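You operate a simulated robot arm through the tools that you are given. There is no shell and no other tool.

You run a simulated robot arm. Do the job below in one go: nothing can be reset, and whatever is moved stays where it is left.

## Task
Vacuum the crumbs off the side table, put the vacuum back and switch it off. Set down upright: hand vacuum.

It is judged by the outcome, as a careful person would: the job done as asked, and still so three seconds after it is handed in. It fails if anything else is knocked over, pushed out of place, dropped, spilled or broken.

## Robot
A 6-joint arm with a two-finger gripper, fixed in place. Base frame: the origin is at the foot of the arm, x ahead of it, y to its left, z up. Units: mm, degrees, N and s.
Its first joint turns from -166.0 to 166.0 degrees. Payload 2.45 kg.
The TCP is the grasp point between the finger pads, 20 mm short of the fingertips. In the tool frame z runs along the fingers and y along their closing line. The gripper opens to 140 mm. The gripper's body begins 168 mm behind the TCP.
Orientation is that of the tool frame in the base frame, as a unit quaternion [w, x, y, z]. With the fingers straight down and closing along the base's y, the tool's x points along the base's -x, its y along +y and its z along -z.

## Interface
- The arm moves only by the tool arm_command. Its argument "moves" is a list of rows, each a list of 7 numbers: the shift along the tool's x, y, z in cm, then the turn, a rotation vector about the tool's x, y, z in degrees, then the opening, from 0 (shut) to 1 (fully open). In form: [[dx, dy, dz, ax, ay, az, fingers], ...]. A call has 1 to 20 rows; each row is the pose to reach, as a shift and turn from the pose commanded when the call began, along the tool's axes at that moment. A row lasts 0.2 s, in which the tool goes at most 50 mm and 8.6 degrees; a call with a longer step from one row to the next is refused whole, and so is a gripper value outside its range. Where a pose cannot be reached the arm comes as near as it can. A force on the tool above 40 N (or 10 N above the force at the start of the call, whichever is more), or a blocked arm, ends the call early, and 0.2 s more pass. Each finger travels about 45 mm/s and halts on what it meets, pressing with about 41 N; the grip force reading is that of the motor and also rises with nothing between the fingers. The clock runs only during rows and for 0.2 s after the last one: add rows that repeat a pose to give the fingers time. It gives the time, the measured TCP pose, the force on the tool (base axes), the opening and the grip force at its end, in the units of the frame above (readings bear some noise), with the torque about the TCP (base axes, N m) and any sound that the robot's microphone picked up.
- Cameras (640 x 400 px; columns grow to the right, rows downward): "scene" is fixed at [219.6, 501, 1899.8]; the picture's right is [-0.67, -0.74, 0.00], its down [-0.50, 0.46, -0.73] and it looks along [0.54, -0.49, -0.68] (base axes); focal length 314 px, centre (320, 200). "wrist" rides on the gripper at [78, 11, -209] in the tool frame; the picture's right is [-0.14, 0.99, 0.00], its down [-0.92, -0.13, -0.37] and it looks along [-0.36, -0.05, 0.93] (tool axes); focal length 280 px, centre (320, 200).
- capture(camera): a new picture of that camera. No time passes.
- point_at(camera, pixels): for up to 12 pixels [column, row] of the newest picture of that camera ("zoom" is the newest enlarged one), the place [x, y, z] in the base frame of the surface seen there, good to about 2 mm. No time passes.
- zoom(camera, box): a new picture of the part [left, top, right, bottom] of that camera's present view, enlarged. No time passes.
- close_job(): hands the job in; it is judged then, once.

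Unless the task says otherwise, let go and move clear before handing in.

The tools are called after "Request:" as name(argument=value, ...) on one line, values as JSON. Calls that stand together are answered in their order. arm_command: Moves the arm, as the interface text tells. Its arguments: {"type":"object","properties":{"moves":{"type":"array","items":{"type":"array","items":{"type":"number"}}}},"required":["moves"]} The other tools are called the same way: capture (camera) takes a picture; point_at (camera, pixels) gives the place of the surface under pixels of a picture; zoom (camera, box) takes an enlarged picture of a part of a camera's view; close_job () hands the job in.

At the start:

```text
time: 0.0
position: [566.2, -20.8, 1531.3]
tool_rot: [0.001, -0.001, 1.0, 0.0]
contact_force: [-0.4, 0.2, 0.3]
ft_torque: [0.02, -0.02, -0.01]
grip_width: 139.9
grasp_force: 0.0
```

scene: 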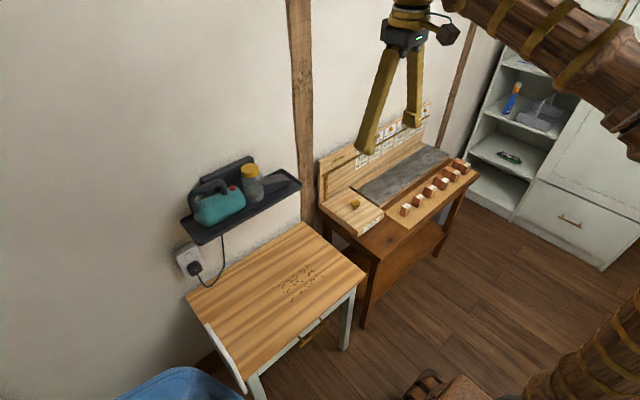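
wrist: 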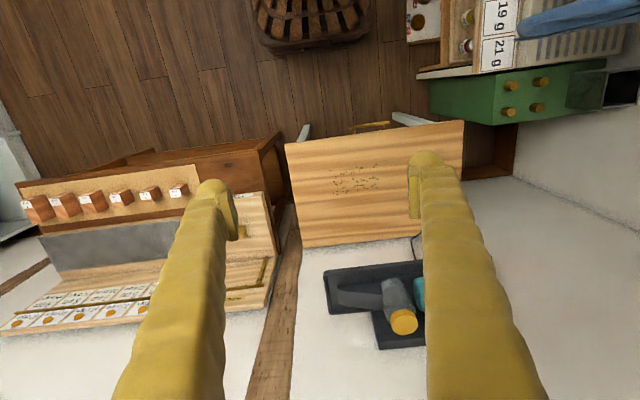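

The scene shows a teal hand vacuum on a dark wall shelf near (218,205), and crumbs on the side table near (298,283). I'll zoom in for detail before moving anything.

Request:
zoom(camera="scene", box=[160, 140, 320, 290])

Request:
zoom(camera="wrist", box=[270, 110, 480, 360])

Request:
point_at(camera="scene", pixels=[[218, 205], [186, 228], [300, 182], [190, 293], [302, 224], [365, 272], [243, 385], [298, 283], [240, 190], [195, 268], [250, 170], [205, 188]])

```text
2.67 times, centred on (240, 215) of scene
```

zoom: 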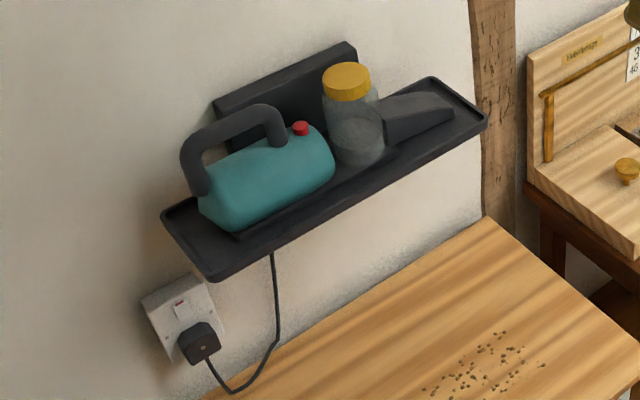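

```text
1.60 times, centred on (375, 235) of wrist
```

zoom: 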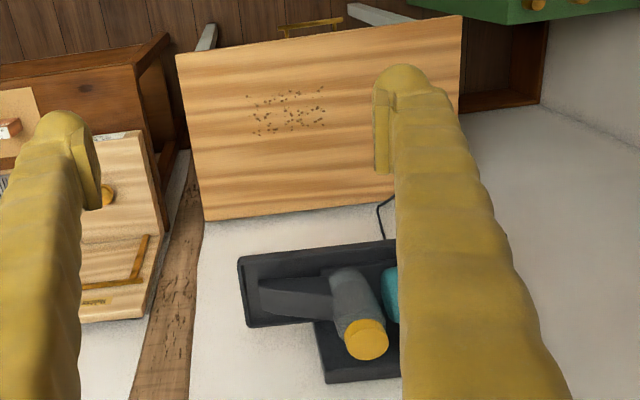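

```text
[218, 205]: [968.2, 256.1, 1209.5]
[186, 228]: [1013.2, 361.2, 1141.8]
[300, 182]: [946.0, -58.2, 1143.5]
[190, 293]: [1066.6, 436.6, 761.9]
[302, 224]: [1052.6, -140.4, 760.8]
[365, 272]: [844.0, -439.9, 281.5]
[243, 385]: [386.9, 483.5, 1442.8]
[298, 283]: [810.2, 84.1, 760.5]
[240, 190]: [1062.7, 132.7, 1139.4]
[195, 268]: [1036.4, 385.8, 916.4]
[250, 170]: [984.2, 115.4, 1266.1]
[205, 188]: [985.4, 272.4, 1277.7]
```

The shelf sits at about z 1140 and the table top at about 761, with crumbs near (810, 84). I'll zoom closer on the vacuum to locate its handle, red button and nozzle.

Request:
zoom(camera="scene", box=[176, 145, 306, 250])

```text
3.81 times, centred on (241, 198) of scene
```

zoom: 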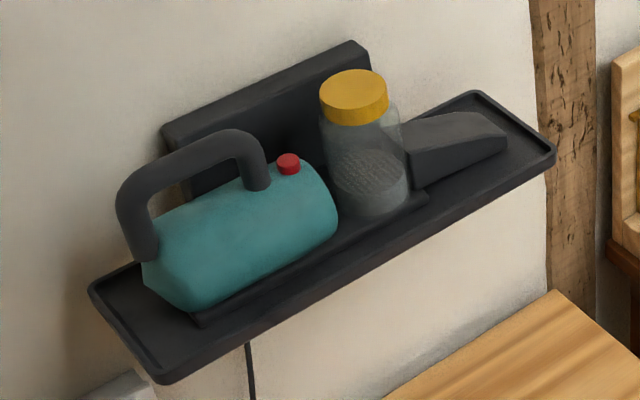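

Request:
point_at(camera="zoom", pixels=[[288, 158], [190, 155], [230, 133], [145, 190], [145, 250], [258, 180], [240, 220], [355, 85], [335, 230], [180, 305], [440, 125], [500, 150]])

Request:
point_at(camera="zoom", pixels=[[290, 168], [415, 180], [365, 180], [325, 115], [385, 110], [300, 290], [160, 375], [92, 290], [550, 155], [475, 95], [350, 50], [170, 140]])

Request:
point_at(camera="zoom", pixels=[[215, 320], [425, 195], [400, 205], [505, 140], [470, 115], [405, 125], [200, 185], [120, 205], [160, 240], [245, 160], [265, 175], [210, 150]])

Request:
zoom(camera="scene", box=[180, 215, 380, 400])

```text
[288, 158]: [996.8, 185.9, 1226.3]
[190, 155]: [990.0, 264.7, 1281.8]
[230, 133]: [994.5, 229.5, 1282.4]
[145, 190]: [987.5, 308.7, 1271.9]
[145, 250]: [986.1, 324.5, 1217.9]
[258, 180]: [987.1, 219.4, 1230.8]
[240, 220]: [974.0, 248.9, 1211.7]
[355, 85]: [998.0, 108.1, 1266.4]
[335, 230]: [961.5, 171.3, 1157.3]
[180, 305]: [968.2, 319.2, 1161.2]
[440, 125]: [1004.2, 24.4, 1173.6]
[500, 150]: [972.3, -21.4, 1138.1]
```

```text
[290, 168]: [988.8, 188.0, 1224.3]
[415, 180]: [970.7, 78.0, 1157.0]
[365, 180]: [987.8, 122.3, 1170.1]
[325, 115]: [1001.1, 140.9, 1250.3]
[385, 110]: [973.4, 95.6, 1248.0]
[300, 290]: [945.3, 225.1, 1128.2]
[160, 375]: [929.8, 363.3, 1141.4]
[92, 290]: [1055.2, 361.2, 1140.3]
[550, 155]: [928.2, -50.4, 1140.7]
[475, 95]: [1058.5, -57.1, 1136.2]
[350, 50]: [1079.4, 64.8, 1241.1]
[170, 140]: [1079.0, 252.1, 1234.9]
```

```text
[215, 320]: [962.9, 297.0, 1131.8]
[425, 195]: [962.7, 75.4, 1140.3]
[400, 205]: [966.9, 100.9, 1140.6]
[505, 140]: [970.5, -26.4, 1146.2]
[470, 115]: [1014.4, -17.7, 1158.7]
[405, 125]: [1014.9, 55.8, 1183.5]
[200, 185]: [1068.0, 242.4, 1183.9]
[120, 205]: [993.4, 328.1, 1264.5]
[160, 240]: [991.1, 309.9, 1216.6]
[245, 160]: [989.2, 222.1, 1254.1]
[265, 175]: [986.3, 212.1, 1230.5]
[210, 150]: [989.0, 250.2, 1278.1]
```

```text
2.16 times, centred on (280, 308) of scene
```

zoom: 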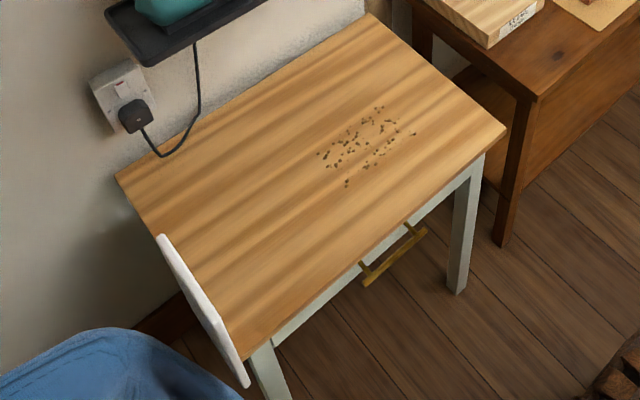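

The vacuum lies along y at x≈990: handle bar top at z≈1282 (y 230–310), red button near (997,186,1226), nozzle tip near y=-25. Next I'll measure the crumbs, the table edges and the objects near the table.

Request:
point_at(camera="zoom", pixels=[[380, 107], [413, 133], [347, 184], [320, 155], [340, 160], [505, 130], [240, 350], [245, 385], [160, 237], [120, 180], [368, 15], [100, 340]])

Request:
point_at(camera="zoom", pixels=[[235, 362], [205, 320], [180, 270], [390, 255], [480, 158], [200, 370], [60, 390], [195, 60], [155, 150], [105, 15], [145, 60], [265, 2]])

Request:
point_at(camera="scene", pixels=[[180, 380], [230, 390], [130, 395], [360, 200], [450, 390], [620, 360], [350, 270], [245, 380], [210, 330], [245, 360], [100, 100], [300, 100]])

```text
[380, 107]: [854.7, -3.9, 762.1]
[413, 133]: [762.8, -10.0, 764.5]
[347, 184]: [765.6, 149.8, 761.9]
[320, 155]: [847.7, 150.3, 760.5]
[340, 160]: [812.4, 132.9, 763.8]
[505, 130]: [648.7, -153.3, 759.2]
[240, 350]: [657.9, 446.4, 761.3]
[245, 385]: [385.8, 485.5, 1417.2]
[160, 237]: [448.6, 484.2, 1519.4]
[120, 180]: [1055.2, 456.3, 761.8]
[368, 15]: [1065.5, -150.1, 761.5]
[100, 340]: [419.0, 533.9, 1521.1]
```

```text
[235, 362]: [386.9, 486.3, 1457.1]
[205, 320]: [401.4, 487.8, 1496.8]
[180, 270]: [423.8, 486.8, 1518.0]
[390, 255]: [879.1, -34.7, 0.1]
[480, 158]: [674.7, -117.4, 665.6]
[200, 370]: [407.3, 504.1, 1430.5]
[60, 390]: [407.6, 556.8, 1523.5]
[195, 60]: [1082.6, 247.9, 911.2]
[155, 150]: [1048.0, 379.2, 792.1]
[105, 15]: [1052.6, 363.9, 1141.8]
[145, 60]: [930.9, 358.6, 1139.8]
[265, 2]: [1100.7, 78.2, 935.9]
```

```text
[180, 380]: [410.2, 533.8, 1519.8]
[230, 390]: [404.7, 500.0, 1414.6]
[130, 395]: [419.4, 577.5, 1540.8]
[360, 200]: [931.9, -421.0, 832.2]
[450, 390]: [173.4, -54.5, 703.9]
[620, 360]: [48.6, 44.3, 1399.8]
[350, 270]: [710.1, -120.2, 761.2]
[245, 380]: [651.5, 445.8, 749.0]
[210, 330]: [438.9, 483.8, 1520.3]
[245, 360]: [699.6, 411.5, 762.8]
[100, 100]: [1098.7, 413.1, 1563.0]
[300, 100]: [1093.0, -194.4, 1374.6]
```

The table top spans x 649–1065 and y −153 to 456. The crumbs cover x 763–855 and y −10 to 150, and a tall unit stands at y>483 for x<450, which I'll avoid. I'm moving to get a closer wrist view of the vacuum.

Request:
arm_command(moves=[[-2.5, 3.8, 0, 0, 0, 0, 0.6], [-5, 7.6, 0, 0, 0, 0, 0.6], [-7.5, 11.4, 0, 0, 0, 0, 0.6], [-10, 15.2, 0, 0, 0, 0, 0.6], [-12.4, 19, 0, 0, 0, 0, 0.6], [-12.4, 19, 0, 0, 0, 0, 0.6]])

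Request:
capture(camera="wrist")

Request:
capture(camera="scene")

```text
time: 1.4
position: [692.9, 166.0, 1534.6]
tool_rot: [0.001, 0.0, 1.0, 0.0]
contact_force: [0.4, 0.1, -0.2]
ft_torque: [0.02, 0.02, -0.01]
grip_width: 84.3
grasp_force: 0.1
```

```text
taken
```

wrist: 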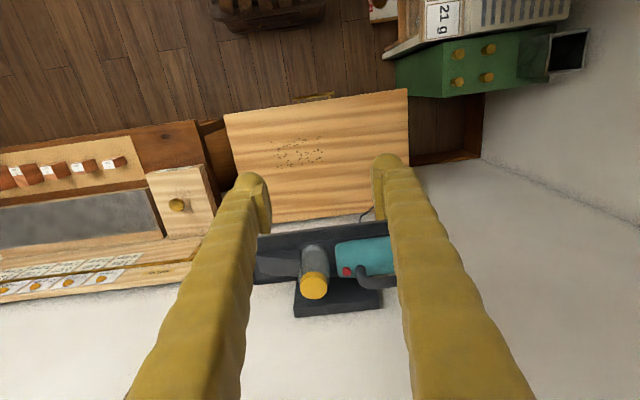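

```text
taken
```

scene: 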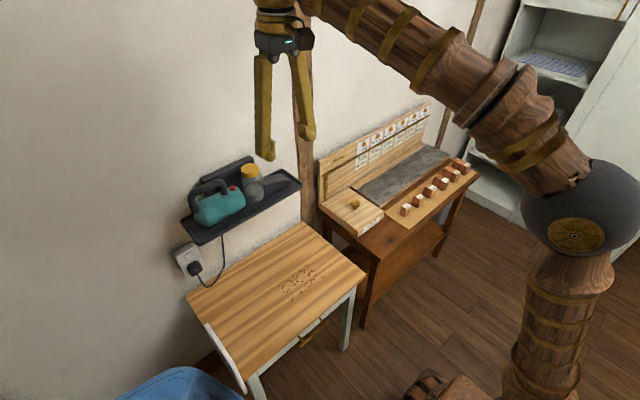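

The gripper is at (693,166,1535) with nothing in its way, and the wrist view shows the vacuum at (370,260) and its button at (347,271). I'll turn the tool 90° so the fingers close across the handle, which runs along y, and move nearer.

Request:
arm_command(moves=[[-1.4, 0.9, 0, 0, 0, 8.2, 0.6], [-2.8, 1.8, 0, 0, 0, 16.4, 0.6], [-4.2, 2.7, 0, 0, 0, 24.6, 0.6], [-5.6, 3.6, 0, 0, 0, 32.8, 0.6], [-7.0, 4.5, 0, 0, 0, 41, 0.6], [-8.4, 5.4, 0, 0, 0, 49.2, 0.6], [-9.8, 6.3, 0, 0, 0, 57.4, 0.6], [-11.2, 7.2, 0, 0, 0, 65.6, 0.6], [-12.6, 8.1, 0, 0, 0, 73.8, 0.6], [-14.2, 9.0, 0, 0, 0, 82, 0.6], [-15.7, 9.9, 0, 0, 0, 90, 0.6], [-15.7, 9.9, 0, 0, 0, 90, 0.6]])

Request:
capture(camera="wrist")

Request:
capture(camera="scene")

```text
time: 4.0
position: [822.6, 262.2, 1494.7]
tool_rot: [0.001, 0.707, 0.707, 0.002]
contact_force: [-0.1, 0.1, -0.9]
ft_torque: [0.01, -0.02, 0.01]
grip_width: 83.8
grasp_force: 0.0
out of reach, approached as far as the arm can: row 6, 7, 8, 9, 10, 11, 12
```

```text
taken
```

wrist: 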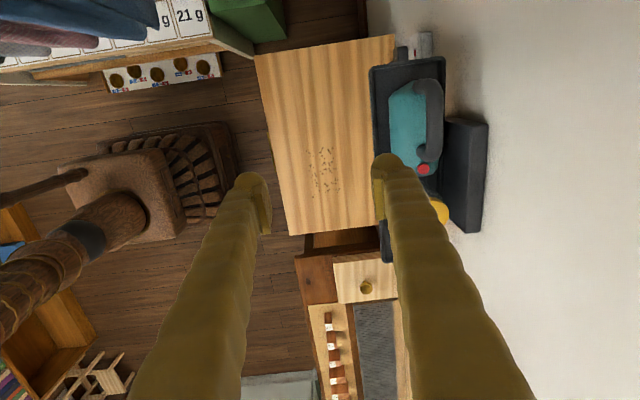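

```text
taken
```

scene: 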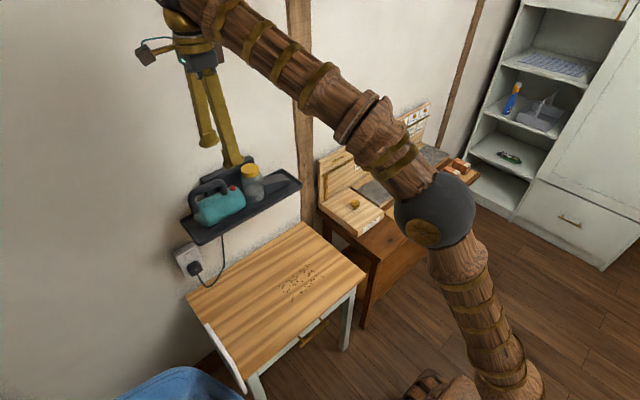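

Straight down, the arm's reach stops around radius 863 at this height, so I'll need to tilt the tool toward the wall to reach the handle. First I'll measure the vacuum from this wrist view (handle near (432,115), button at (424,169)).

Request:
zoom(camera="wrist", box=[360, 40, 500, 240])

```text
2.00 times, centred on (430, 140) of wrist
```

zoom: 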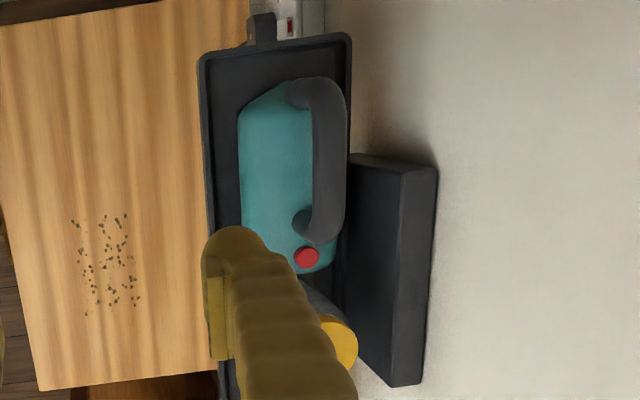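

Request:
point_at(camera="zoom", pixels=[[330, 100], [330, 150], [330, 200], [318, 150], [342, 150], [314, 200], [343, 200], [325, 220], [303, 220], [306, 257], [280, 150], [242, 150]])

Request:
point_at(camera="zoom", pixels=[[306, 252], [300, 262], [315, 258], [260, 200], [295, 95], [300, 85], [240, 110], [222, 120], [346, 345], [335, 325], [425, 200], [375, 200]])

```text
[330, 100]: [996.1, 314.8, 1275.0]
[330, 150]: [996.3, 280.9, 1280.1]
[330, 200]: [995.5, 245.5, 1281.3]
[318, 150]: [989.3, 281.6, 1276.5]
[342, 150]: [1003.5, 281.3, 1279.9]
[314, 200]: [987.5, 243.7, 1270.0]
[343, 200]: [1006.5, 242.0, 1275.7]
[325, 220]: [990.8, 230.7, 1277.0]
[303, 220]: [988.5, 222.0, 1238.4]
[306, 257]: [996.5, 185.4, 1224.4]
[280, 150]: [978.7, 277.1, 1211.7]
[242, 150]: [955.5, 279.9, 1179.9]
```

```text
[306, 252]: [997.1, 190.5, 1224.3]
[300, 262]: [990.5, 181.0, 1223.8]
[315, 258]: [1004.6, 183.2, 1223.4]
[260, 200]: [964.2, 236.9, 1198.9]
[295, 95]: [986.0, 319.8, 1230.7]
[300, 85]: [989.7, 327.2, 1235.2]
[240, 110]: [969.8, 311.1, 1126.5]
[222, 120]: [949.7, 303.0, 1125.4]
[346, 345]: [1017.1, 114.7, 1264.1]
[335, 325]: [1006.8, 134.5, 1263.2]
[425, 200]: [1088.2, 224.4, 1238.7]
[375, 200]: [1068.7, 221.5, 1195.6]
```

The handle is a round bar about 22 mm thick, centred near x=996, z=1270, y 230–310. The button is at (997,186,1224). I'll lower about 100 mm into easier reach, close the fingers and check where the arm ends up.

Request:
arm_command(moves=[[0, 0, 4, 0, 0, 0, 0.4], [0, 0, 7, 0, 0, 0, 0.2], [0, 0, 10, 0, 0, 0, 0], [0, 0, 10, 0, 0, 0, 0], [0, 0, 10, 0, 0, 0, 0]])

```text
time: 5.2
position: [825.7, 260.0, 1393.5]
tool_rot: [0.0, 0.707, 0.707, 0.0]
contact_force: [-0.1, 0.0, 0.2]
ft_torque: [0.01, 0.0, 0.01]
grip_width: 0.0
grasp_force: 15.3
```

The arm is now at (826,260,1393), fingers shut. I'll tilt the tool 35° toward the wall and move to a stand-off point in front of and above the button.

Request:
arm_command(moves=[[-1.5, 2.1, 1.2, -7, 0, 0, 0], [-3.1, 4.2, 2.4, -14, 0, 0, 0], [-4.7, 6.3, 3.6, -21, 0, 0, 0], [-6.3, 8.4, 5.0, -28, 0, 0, 0], [-7.8, 10.5, 6.3, -35, 0, 0, 0], [-7.8, 10.5, 6.3, -35, 0, 0, 0]])

Request:
capture(camera="wrist")

Request:
capture(camera="scene")

```text
time: 6.6
position: [928.8, 182.1, 1331.8]
tool_rot: [0.213, 0.674, 0.675, 0.213]
contact_force: [-0.6, -0.5, -0.3]
ft_torque: [-0.01, -0.04, -0.01]
grip_width: 0.0
grasp_force: 29.4
```

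```text
taken
```

wrist: 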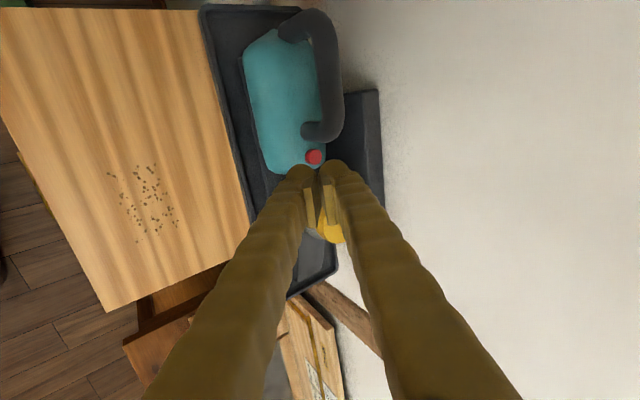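

```text
taken
```

scene: 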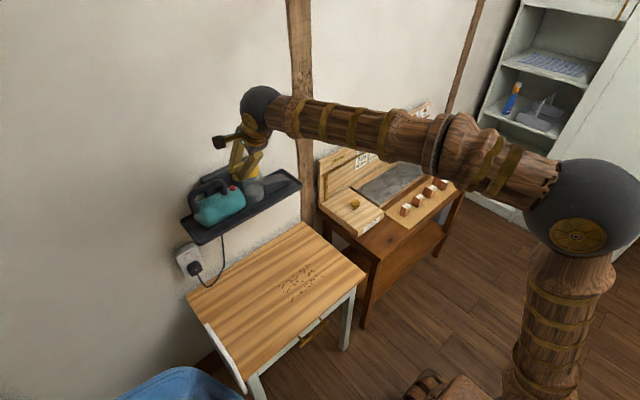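

The tilted pose is reachable and clear: the button is at (314,157) in the wrist view, just beyond the closed fingertips. I'll come down to about 15 mm above it.

Request:
arm_command(moves=[[0.03, 0.45, 3.2, 0, 0, 0, 0], [0.07, 0.9, 6.4, 0, 0, 0, 0], [0.1, 1.33, 9.46, 0, 0, 0, 0], [0.1, 1.33, 9.46, 0, 0, 0, 0]])

Request:
zoom(camera="wrist", box=[240, 100, 400, 260])

Request:
zoom(camera="scene", box=[180, 120, 300, 240])

```text
time: 7.6
position: [996.7, 186.0, 1260.8]
tool_rot: [0.212, 0.674, 0.675, 0.213]
contact_force: [-0.3, 0.2, 0.4]
ft_torque: [-0.01, -0.01, 0.02]
grip_width: 0.0
grasp_force: 29.4
```

```text
2.50 times, centred on (320, 180) of wrist
```

zoom: 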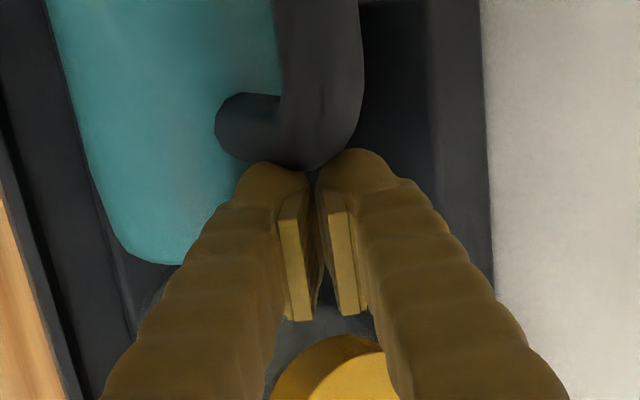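

```text
3.33 times, centred on (240, 180) of scene
```

zoom: 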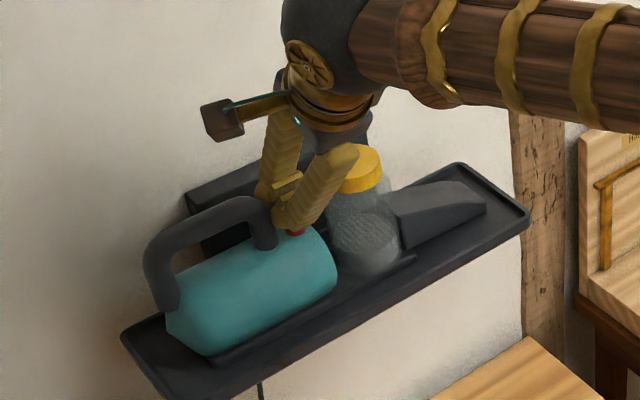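

The closed fingertips sit just over the red button (scene zoom (295,232)), with a small gap to the handle's front leg. I'll shift 3 mm away from the leg and descend in small steps, watching force and sound.

Request:
arm_command(moves=[[-0.3, 0, 0, 0, 0, 0, 0], [-0.3, -0.46, 0.66, 0, 0, 0, 0], [-0.3, -0.63, 0.9, 0, 0, 0, 0], [-0.3, -0.69, 0.98, 0, 0, 0, 0], [-0.3, -0.75, 1.06, 0, 0, 0, 0]])

```text
time: 8.8
position: [994.2, 180.8, 1248.9]
tool_rot: [0.212, 0.674, 0.675, 0.213]
contact_force: [-1.1, -0.2, 0.2]
ft_torque: [-0.02, -0.01, 0.03]
grip_width: 0.0
grasp_force: 29.5
```

No contact yet at z≈1249. I'm continuing down in 1.5 mm steps.

Request:
arm_command(moves=[[0, -0.086, 0.123, 0, 0, 0, 0], [0, -0.172, 0.246, 0, 0, 0, 0], [0, -0.258, 0.369, 0, 0, 0, 0], [0, -0.258, 0.369, 0, 0, 0, 0]])

```text
time: 9.8
position: [994.7, 180.8, 1245.2]
tool_rot: [0.212, 0.674, 0.675, 0.212]
contact_force: [0.7, 0.1, 2.8]
ft_torque: [0.02, -0.03, -0.02]
grip_width: 0.0
grasp_force: 29.1
heard: click
```

A click was heard with about 2.8 N on the tool, so the button was pressed. I'll back straight off and listen for the motor.

Request:
arm_command(moves=[[0, 0.6, -0.86, 0, 0, 0, 0], [0, 2.0, -2.9, 0, 0, 0, 0], [0, 2.0, -2.9, 0, 0, 0, 0], [0, 2.0, -2.9, 0, 0, 0, 0]])

Request:
zoom(camera="scene", box=[180, 120, 300, 240])

Request:
zoom(camera="wrist", box=[200, 0, 440, 200])

```text
time: 10.8
position: [994.1, 181.7, 1279.7]
tool_rot: [0.213, 0.674, 0.675, 0.213]
contact_force: [-0.8, 0.2, -0.6]
ft_torque: [0.03, -0.01, 0.03]
grip_width: 0.0
grasp_force: 29.0
```

```text
3.33 times, centred on (240, 180) of scene
```

zoom: 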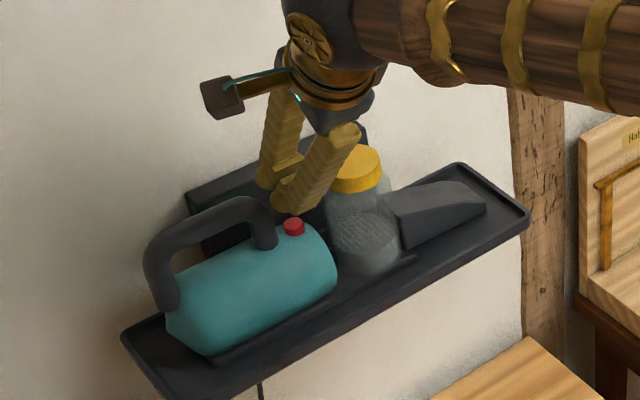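

```text
2.00 times, centred on (320, 100) of wrist
```

zoom: 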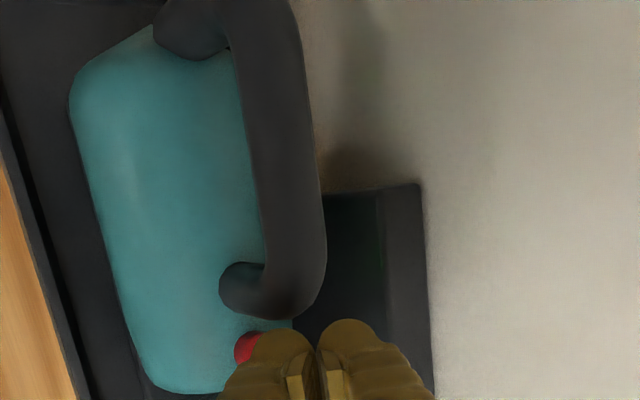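

The tool is clear and the button is visible and intact at scene zoom (293,226); I heard no motor hum, so I'll let the crumbs confirm whether it's on. Next I'll back off, open to about 56 mm and line up on the handle bar.

Request:
arm_command(moves=[[0, -0.1, -4, 0, 0, 0, 0.2], [0, -0.42, -7.5, 0, 0, 0, 0.4], [4, -0.42, -7.5, 0, 0, 0, 0.4], [7.5, -0.42, -7, 0, 0, 0, 0.4], [7.5, -0.42, -7, 0, 0, 0, 0.4]])

Request:
capture(camera="wrist")

Request:
zoom(camera="scene", box=[170, 110, 300, 240])

```text
time: 12.0
position: [951.8, 253.0, 1333.1]
tool_rot: [0.213, 0.675, 0.674, 0.212]
contact_force: [0.3, -0.6, 0.3]
ft_torque: [0.05, 0.02, 0.02]
grip_width: 56.0
grasp_force: 0.1
```

```text
taken
```

wrist: 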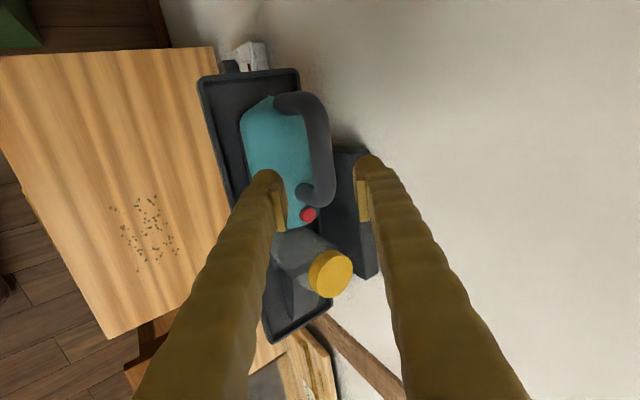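

```text
3.08 times, centred on (235, 175) of scene
```

zoom: 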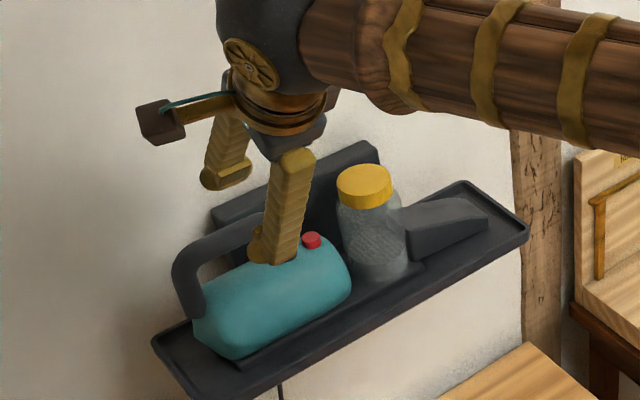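

The open fingers straddle the bar's line at wrist (318,150). I'll recheck the bar position from this closer view before the final approach.

Request:
zoom(camera="wrist", box=[220, 80, 380, 300])

Request:
point_at(camera="wrist", pixels=[[318, 120], [320, 140], [322, 160], [324, 180], [309, 150], [332, 150], [311, 170], [335, 170], [308, 214], [330, 262], [318, 275], [340, 285]])

```text
1.82 times, centred on (300, 190) of wrist
```

zoom: 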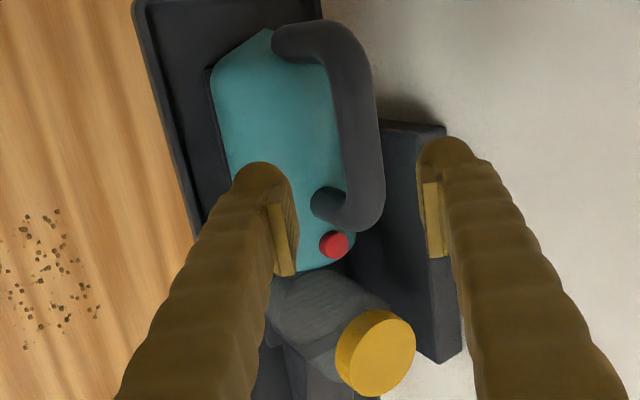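

```text
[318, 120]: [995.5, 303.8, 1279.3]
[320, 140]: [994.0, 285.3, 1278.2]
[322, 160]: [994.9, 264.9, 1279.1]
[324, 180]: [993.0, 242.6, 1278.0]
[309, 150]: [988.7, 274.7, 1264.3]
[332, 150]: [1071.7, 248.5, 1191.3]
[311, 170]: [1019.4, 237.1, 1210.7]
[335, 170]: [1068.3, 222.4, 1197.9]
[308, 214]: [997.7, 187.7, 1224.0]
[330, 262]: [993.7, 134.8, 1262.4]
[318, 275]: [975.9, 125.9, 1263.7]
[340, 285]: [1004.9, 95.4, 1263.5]
```

The bar centre checks out at about (996, y, 1270), so a straight push along the tool axis of about 7.8 cm puts it between the pads.

Request:
arm_command(moves=[[0.1, 0, 2.6, 0, 0, 0, 0.4], [0.1, 0, 5.2, 0, 0, 0, 0.4], [0.1, 0, 6.6, 0, 0, 0, 0.4], [0.1, 0, 7.8, 0, 0, 0, 0.4], [0.1, 0, 7.8, 0, 0, 0, 0.4]])

Request:
zoom(camera="wrist", box=[220, 80, 420, 300])

Request:
zoom(camera="scene", box=[170, 110, 300, 240])

```text
time: 13.2
position: [995.5, 257.4, 1269.5]
tool_rot: [0.213, 0.674, 0.674, 0.212]
contact_force: [-0.2, 0.5, -0.5]
ft_torque: [0.02, 0.0, 0.02]
grip_width: 56.1
grasp_force: 0.0
```

```text
1.82 times, centred on (320, 190) of wrist
```

zoom: 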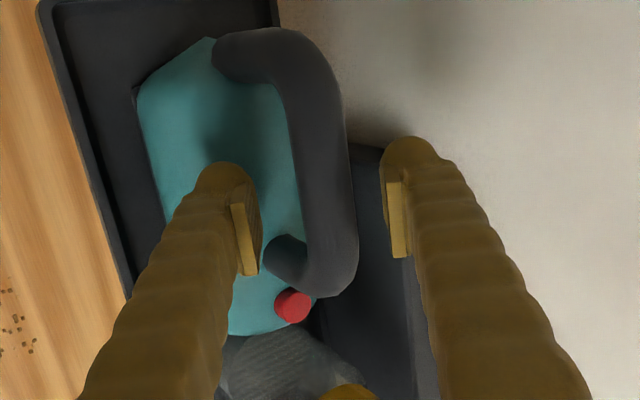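

```text
3.08 times, centred on (235, 175) of scene
```

zoom: 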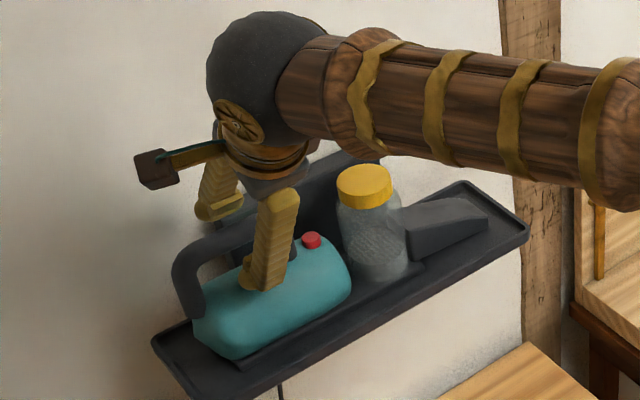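

The bar sits centred between the pads. Closing the fingers on it.

Request:
arm_command(moves=[[0, 0, 0, 0, 0, 0, 0.25], [0, 0, 0, 0, 0, 0, 0.1], [0, 0, 0, 0, 0, 0, 0], [0, 0, 0, 0, 0, 0, 0], [0, 0, 0, 0, 0, 0, 0]])

Request:
zoom(camera="wrist", box=[220, 80, 420, 300])

Request:
zoom(camera="scene", box=[170, 110, 300, 240])

```text
time: 14.4
position: [996.4, 256.4, 1271.6]
tool_rot: [0.213, 0.674, 0.675, 0.212]
contact_force: [2.1, 0.2, 6.1]
ft_torque: [-1.29, -0.12, 0.71]
grip_width: 20.1
grasp_force: 41.0
```

```text
1.82 times, centred on (320, 190) of wrist
```

zoom: 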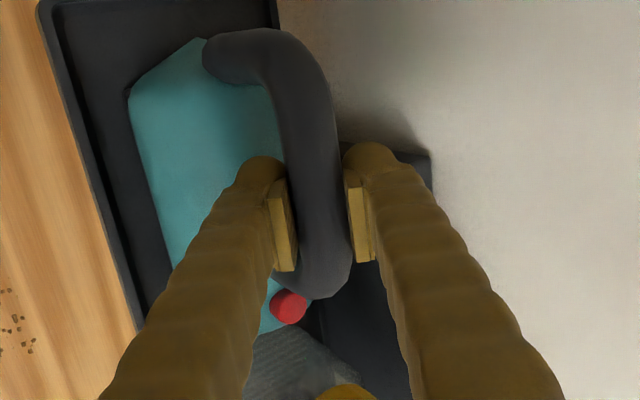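

```text
3.08 times, centred on (235, 175) of scene
```

zoom: 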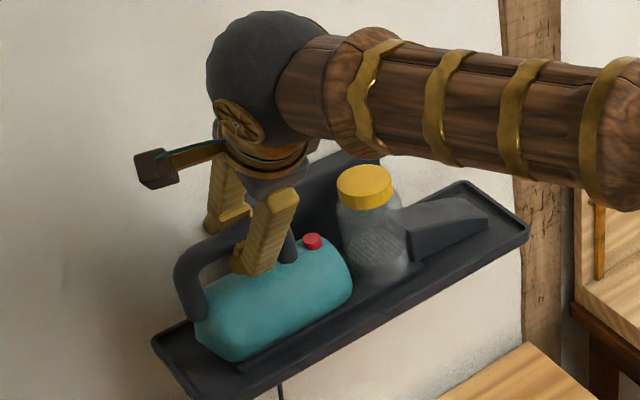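

The grip is firm at 20.1 mm and 41 N. I'll lift just 12 mm to read the weight and balance before going further.

Request:
arm_command(moves=[[0, 0.17, -0.25, 0, 0, 0, 0], [0, 0.34, -0.49, 0, 0, 0, 0], [0, 0.52, -0.74, 0, 0, 0, 0], [0, 0.69, -0.98, 0, 0, 0, 0], [0, 0.69, -0.98, 0, 0, 0, 0]])

Request:
zoom(camera="scene", box=[170, 110, 300, 240])

Request:
capture(camera="wrist")

```text
time: 15.6
position: [996.7, 257.6, 1282.7]
tool_rot: [0.213, 0.674, 0.674, 0.212]
contact_force: [-1.2, -0.8, -5.8]
ft_torque: [0.44, 0.0, 0.01]
grip_width: 19.7
grasp_force: 40.8
```

```text
3.08 times, centred on (235, 175) of scene
```

zoom: 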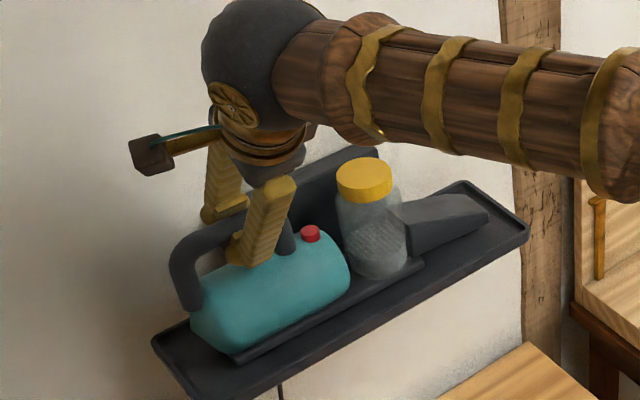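

```text
taken
```

wrist: 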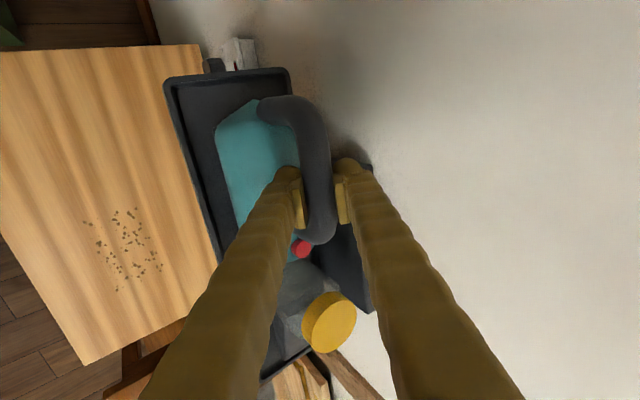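

About 5.8 N is hanging with the centre of mass roughly 76 mm toward the nozzle, and the grip is holding without visible droop. I'll lift another 40 mm and check that the attitude stays level.

Request:
arm_command(moves=[[0, 0.57, -0.82, 0, 0, 0, 0], [0, 1.15, -1.64, 0, 0, 0, 0], [0, 1.72, -2.46, 0, 0, 0, 0], [0, 2.3, -3.28, 0, 0, 0, 0], [0, 2.3, -3.28, 0, 0, 0, 0]])

Request:
zoom(camera="scene", box=[170, 110, 300, 240])

Request:
capture(camera="wrist")

```text
time: 16.8
position: [993.5, 255.9, 1323.7]
tool_rot: [0.212, 0.674, 0.675, 0.213]
contact_force: [0.2, 0.9, -6.2]
ft_torque: [0.52, 0.0, 0.01]
grip_width: 19.9
grasp_force: 40.7
```

```text
3.08 times, centred on (235, 175) of scene
```

zoom: 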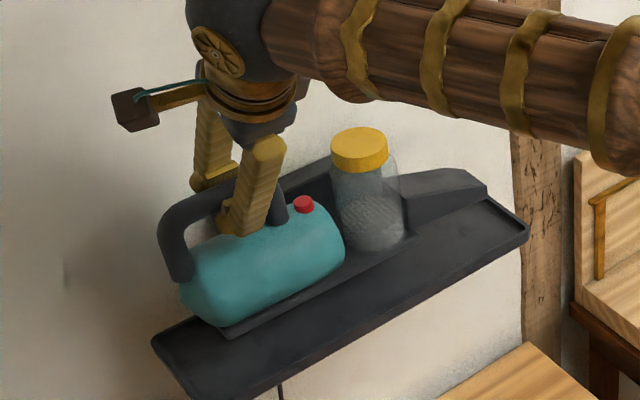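

```text
taken
```

wrist: 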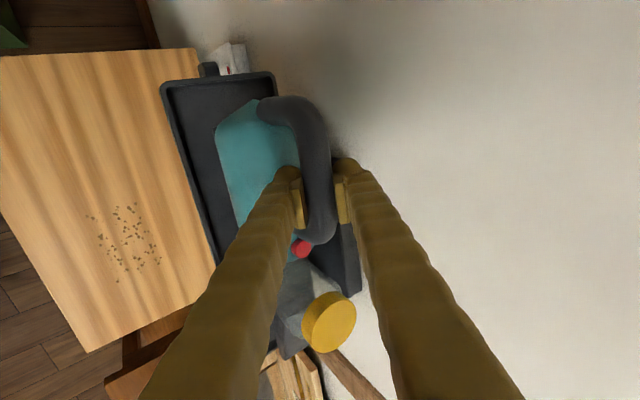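

The whole unit (body, bin, nozzle and base plate) came up together and stays level. I'll measure its underside and nozzle tip relative to the gripper.

Request:
point_at(camera="zoom", pixels=[[228, 330], [300, 298], [400, 243], [450, 210], [485, 195], [484, 185], [470, 175], [410, 215], [408, 225], [470, 205], [430, 220], [185, 285]])

Request:
zoom(camera="scene", box=[240, 150, 280, 180])

```text
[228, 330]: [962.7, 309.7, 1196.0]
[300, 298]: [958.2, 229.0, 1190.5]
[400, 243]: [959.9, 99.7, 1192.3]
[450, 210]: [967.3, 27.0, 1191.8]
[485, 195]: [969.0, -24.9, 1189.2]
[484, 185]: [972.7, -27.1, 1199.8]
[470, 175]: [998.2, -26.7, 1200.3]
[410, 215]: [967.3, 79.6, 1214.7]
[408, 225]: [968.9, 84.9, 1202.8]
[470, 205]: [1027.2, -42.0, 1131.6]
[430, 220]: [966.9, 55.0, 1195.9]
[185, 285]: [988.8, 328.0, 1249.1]
```

```text
13.33 times, centred on (260, 165) of scene
```

zoom: 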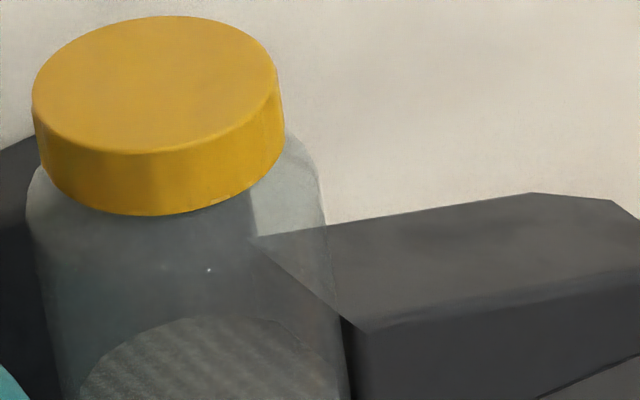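

The nozzle tip is about 283 mm toward −y and 136 mm below the grip point, with the base plate slightly lower. I'll carry it straight out from the shelf (−x 195 mm), keeping it level.

Request:
arm_command(moves=[[0, -1.0, -0.7, 0, 0, 0, 0], [0, -3.0, -2.1, 0, 0, 0, 0], [0, -5.0, -3.5, 0, 0, 0, 0], [0, -7.0, -4.9, 0, 0, 0, 0], [0, -9.0, -6.3, 0, 0, 0, 0], [0, -11.0, -7.7, 0, 0, 0, 0], [0, -13.0, -9.1, 0, 0, 0, 0], [0, -15.0, -10.5, 0, 0, 0, 0], [0, -15.97, -11.19, 0, 0, 0, 0], [0, -15.97, -11.19, 0, 0, 0, 0]])

Request:
capture(camera="scene")

Request:
capture(camera="wrist")

```text
time: 19.0
position: [799.2, 254.1, 1322.1]
tool_rot: [0.212, 0.675, 0.674, 0.213]
contact_force: [0.2, 0.1, -7.0]
ft_torque: [0.45, 0.0, -0.03]
grip_width: 19.7
grasp_force: 41.1
```

```text
taken
```

scene: 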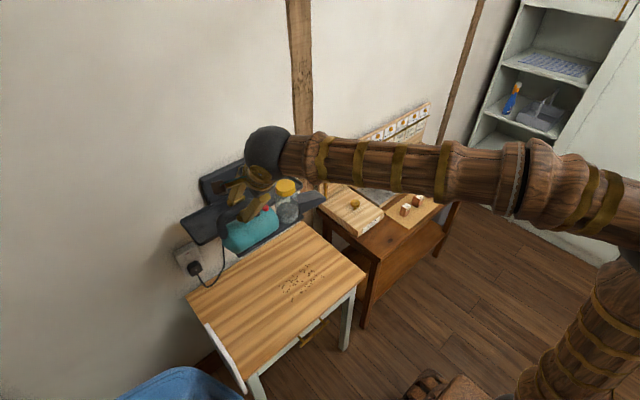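

```text
taken
```

wrist: 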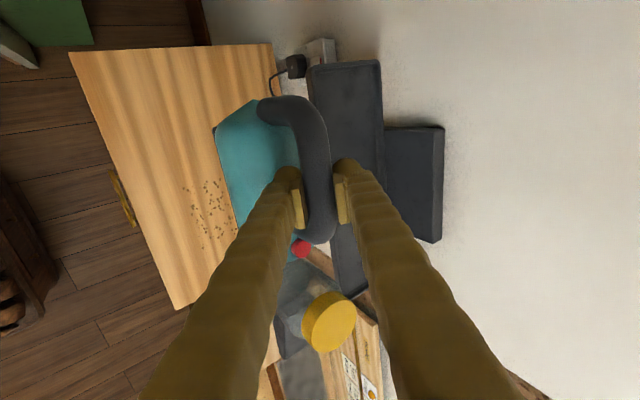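

The vacuum is clear of the shelf and still level. I'll check the green cabinet at the upper left of the wrist view and the near surroundings before lowering.

Request:
point_at(camera="wrist", pixels=[[90, 40], [40, 20], [10, 40], [92, 10], [80, 60], [180, 305], [270, 45], [255, 105], [20, 60], [200, 20]])

Request:
point_at(camera="scene", pixels=[[260, 180], [300, 215], [240, 250], [290, 185], [318, 200], [325, 200], [262, 150], [300, 260]])

Request:
zoom(camera="scene", box=[180, 130, 340, 270])

```text
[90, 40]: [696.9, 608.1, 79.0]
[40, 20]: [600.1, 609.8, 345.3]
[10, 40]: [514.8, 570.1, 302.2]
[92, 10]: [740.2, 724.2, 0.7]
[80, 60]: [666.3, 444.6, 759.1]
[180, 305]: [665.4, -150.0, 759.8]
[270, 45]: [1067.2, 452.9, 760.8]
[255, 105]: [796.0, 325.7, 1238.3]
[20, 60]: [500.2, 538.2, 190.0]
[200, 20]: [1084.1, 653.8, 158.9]
```

```text
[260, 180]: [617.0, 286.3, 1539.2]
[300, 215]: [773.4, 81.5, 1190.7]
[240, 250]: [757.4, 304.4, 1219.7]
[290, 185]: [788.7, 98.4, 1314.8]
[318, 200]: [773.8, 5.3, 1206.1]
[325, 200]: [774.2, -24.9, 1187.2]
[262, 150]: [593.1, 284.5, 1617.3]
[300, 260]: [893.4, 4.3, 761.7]
```

```text
2.86 times, centred on (260, 200) of scene
```

zoom: 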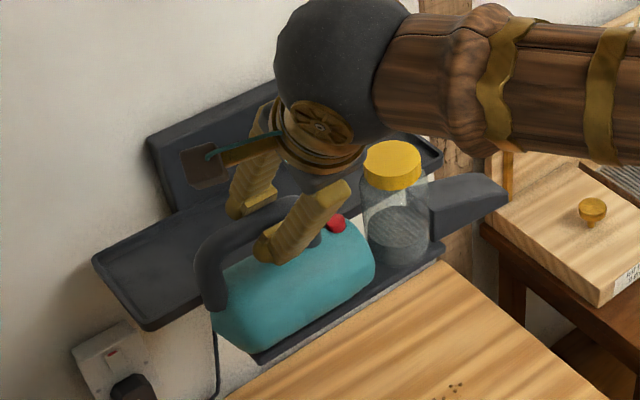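

The surroundings near the table are clear (the green cabinet is low, at z<350). I'll lower toward the crumbs while pitching the nozzle down 8°, stopping about 60 mm above working height.

Request:
arm_command(moves=[[1.186, -1.256, 1.929, 0, 0.468, 0.328, 0], [2.372, -2.512, 3.858, 0, 0.936, 0.656, 0], [3.558, -3.768, 5.787, 0, 1.404, 0.984, 0], [4.744, -5.024, 7.716, 0, 1.872, 1.312, 0], [5.93, -6.28, 9.645, 0, 2.34, 1.64, 0], [7.116, -7.536, 11.574, 0, 2.808, 1.968, 0], [8.302, -8.792, 13.503, 0, 3.276, 2.296, 0], [9.488, -10.048, 15.432, 0, 3.744, 2.624, 0], [10.674, -11.304, 17.361, 0, 4.212, 2.952, 0], [11.86, -12.56, 19.29, 0, 4.68, 3.28, 0], [13.046, -13.816, 21.219, 0, 5.148, 3.608, 0], [14.232, -15.072, 23.148, 0, 5.616, 3.936, 0], [15.418, -16.328, 25.077, 0, 6.084, 4.264, 0], [16.6, -17.58, 27.0, 0, 6.55, 4.59, 0], [16.6, -17.58, 27.0, 0, 6.55, 4.59, 0]])

Request:
capture(camera="scene")

Request:
capture(camera="wrist")

```text
time: 22.2
position: [809.6, 426.2, 1000.8]
tool_rot: [0.164, 0.687, 0.659, 0.259]
contact_force: [0.1, -0.9, -7.1]
ft_torque: [0.4, -0.05, -0.03]
grip_width: 19.6
grasp_force: 40.6
```

```text
taken
```

scene: 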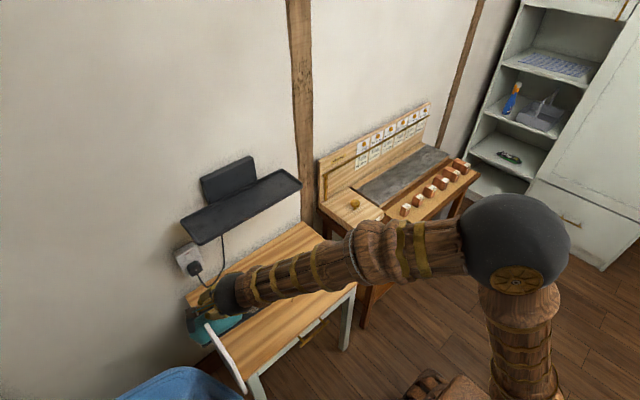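

```text
taken
```

wrist: 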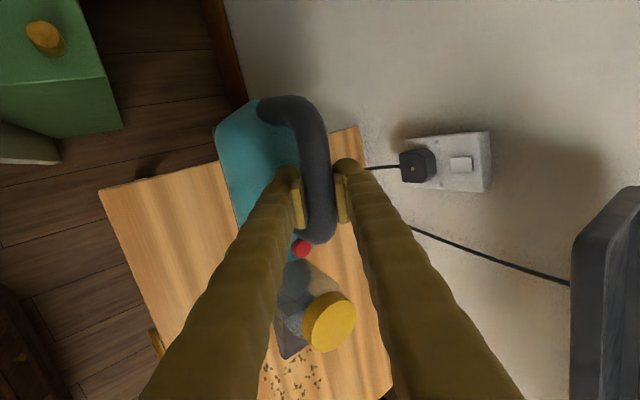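

The vacuum is over the table at (810,426,1001). The wrist view shows the nozzle tip near (290,355) just short of the crumbs at (290,375), so I'll zoom in to measure the tip's height.

Request:
zoom(camera="wrist", box=[230, 240, 390, 400])

Request:
point_at(camera="wrist", pixels=[[285, 300], [282, 330], [285, 352], [292, 354], [303, 348], [276, 310], [285, 375], [320, 385], [265, 395], [345, 395]])

```text
2.50 times, centred on (310, 320) of wrist
```

zoom: 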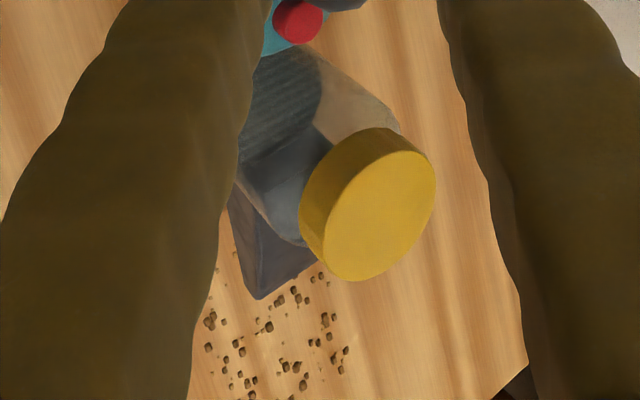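

```text
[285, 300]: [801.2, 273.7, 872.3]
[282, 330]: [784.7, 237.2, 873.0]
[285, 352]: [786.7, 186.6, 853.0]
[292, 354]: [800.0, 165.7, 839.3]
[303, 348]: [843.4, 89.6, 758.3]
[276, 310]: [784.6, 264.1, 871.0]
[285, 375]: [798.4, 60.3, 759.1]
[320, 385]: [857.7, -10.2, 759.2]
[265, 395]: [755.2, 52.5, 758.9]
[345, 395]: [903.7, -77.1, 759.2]
```

The tip's top edge measures (800,166,839), which matches the geometry, so there's been no droop and the tip bottom is at about z 827. I'll lower 52 mm and re-measure.

Request:
arm_command(moves=[[-0.18, -0.74, 1.05, 0, 0, 0, 0], [-0.36, -1.48, 2.11, 0, 0, 0, 0], [-0.54, -2.22, 3.16, 0, 0, 0, 0], [-0.72, -2.95, 4.22, 0, 0, 0, 0], [-0.72, -2.95, 4.22, 0, 0, 0, 0]])

Request:
zoom(camera="wrist", box=[230, 240, 390, 400])

Request:
capture(camera="scene")

```text
time: 23.4
position: [810.3, 423.3, 950.2]
tool_rot: [0.165, 0.687, 0.659, 0.259]
contact_force: [0.7, 0.2, -6.8]
ft_torque: [0.39, 0.0, 0.01]
grip_width: 19.6
grasp_force: 40.6
```

```text
2.50 times, centred on (310, 320) of wrist
```

zoom: 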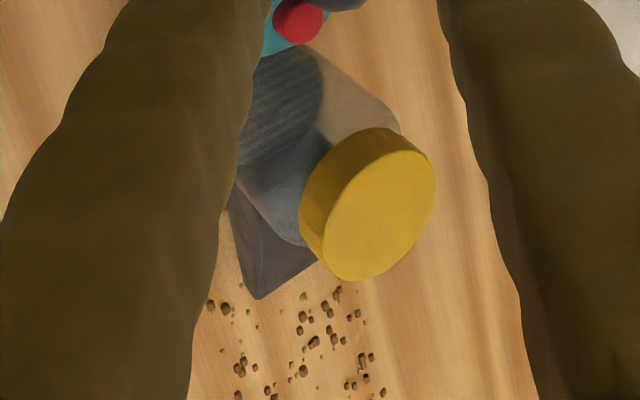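

```text
taken
```

scene: 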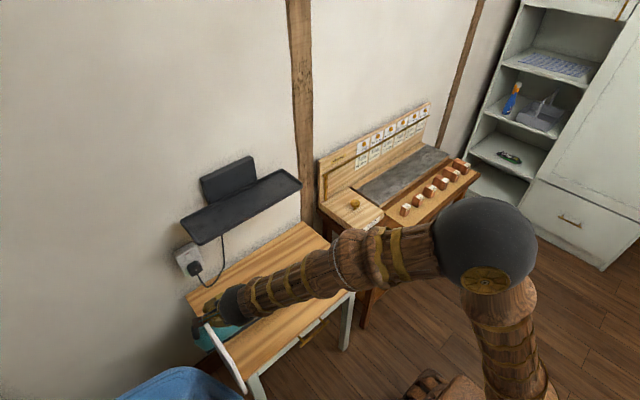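

The tip is now about 14 mm above the table with crumbs just ahead of it. I'll check where the elbow and forearm are before going lower.

Request:
point_at(camera="scene", pixels=[[485, 230], [440, 255], [370, 270], [300, 285], [240, 305], [345, 295], [390, 280], [250, 320]])

Request:
point_at(camera="zoom", pixels=[[258, 297], [300, 268], [250, 280], [235, 225], [260, 270], [225, 308], [338, 290], [365, 360], [240, 365], [303, 370]])

```text
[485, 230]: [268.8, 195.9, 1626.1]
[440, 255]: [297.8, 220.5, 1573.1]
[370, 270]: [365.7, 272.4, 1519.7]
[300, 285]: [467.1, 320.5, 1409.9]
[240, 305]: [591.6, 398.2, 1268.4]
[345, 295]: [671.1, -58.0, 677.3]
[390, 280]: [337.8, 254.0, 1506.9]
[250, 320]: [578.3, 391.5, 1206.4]
```

```text
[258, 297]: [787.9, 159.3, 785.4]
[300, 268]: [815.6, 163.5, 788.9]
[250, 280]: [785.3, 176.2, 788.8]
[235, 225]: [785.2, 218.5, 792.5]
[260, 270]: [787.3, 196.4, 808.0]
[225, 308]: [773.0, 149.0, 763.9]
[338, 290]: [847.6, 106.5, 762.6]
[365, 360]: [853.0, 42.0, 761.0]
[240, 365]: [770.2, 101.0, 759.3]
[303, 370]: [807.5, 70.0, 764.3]
```

The elbow and forearm are well clear above z 1200, and the nozzle tip spans x≈785–835. I'll drop to about 6 mm above the table and sweep 60 mm into the crumbs as a test.

Request:
arm_command(moves=[[-0.06, -0.256, 0.365, 0, 0, 0, 0], [-0.125, -0.511, 0.73, 0, 0, 0, 0], [-1.115, -0.431, 0.616, 0, 0, 0, 0], [-2.105, -0.351, 0.502, 0, 0, 0, 0], [-3.095, -0.271, 0.388, 0, 0, 0, 0], [-4.085, -0.191, 0.274, 0, 0, 0, 0], [-5.075, -0.111, 0.16, 0, 0, 0, 0], [-6.065, -0.031, 0.046, 0, 0, 0, 0], [-6.065, -0.031, 0.046, 0, 0, 0, 0]])

Request:
zoom(camera="wrist", box=[230, 240, 390, 400])

Request:
zoom(camera="scene", box=[180, 210, 380, 350])

```text
time: 25.4
position: [810.8, 363.1, 939.3]
tool_rot: [0.165, 0.687, 0.659, 0.259]
contact_force: [1.6, 1.7, 0.0]
ft_torque: [-0.95, -0.11, 0.29]
grip_width: 19.9
grasp_force: 40.9
```

```text
2.50 times, centred on (310, 320) of wrist
```

zoom: 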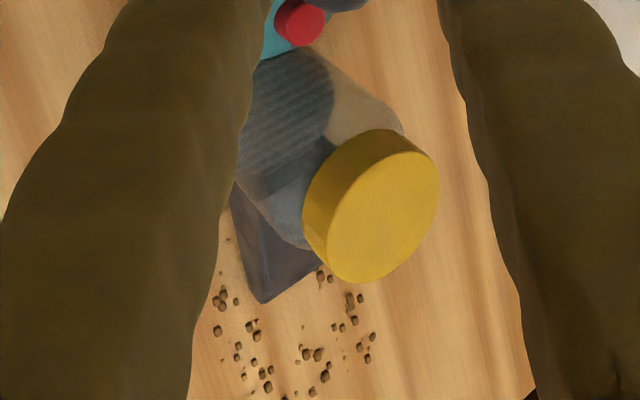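

```text
2.86 times, centred on (280, 280) of scene
```

zoom: 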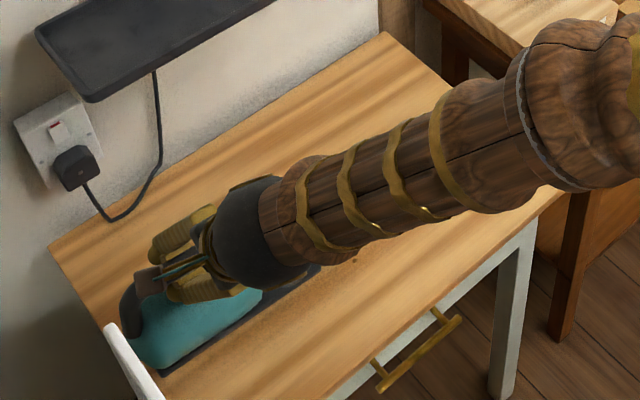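

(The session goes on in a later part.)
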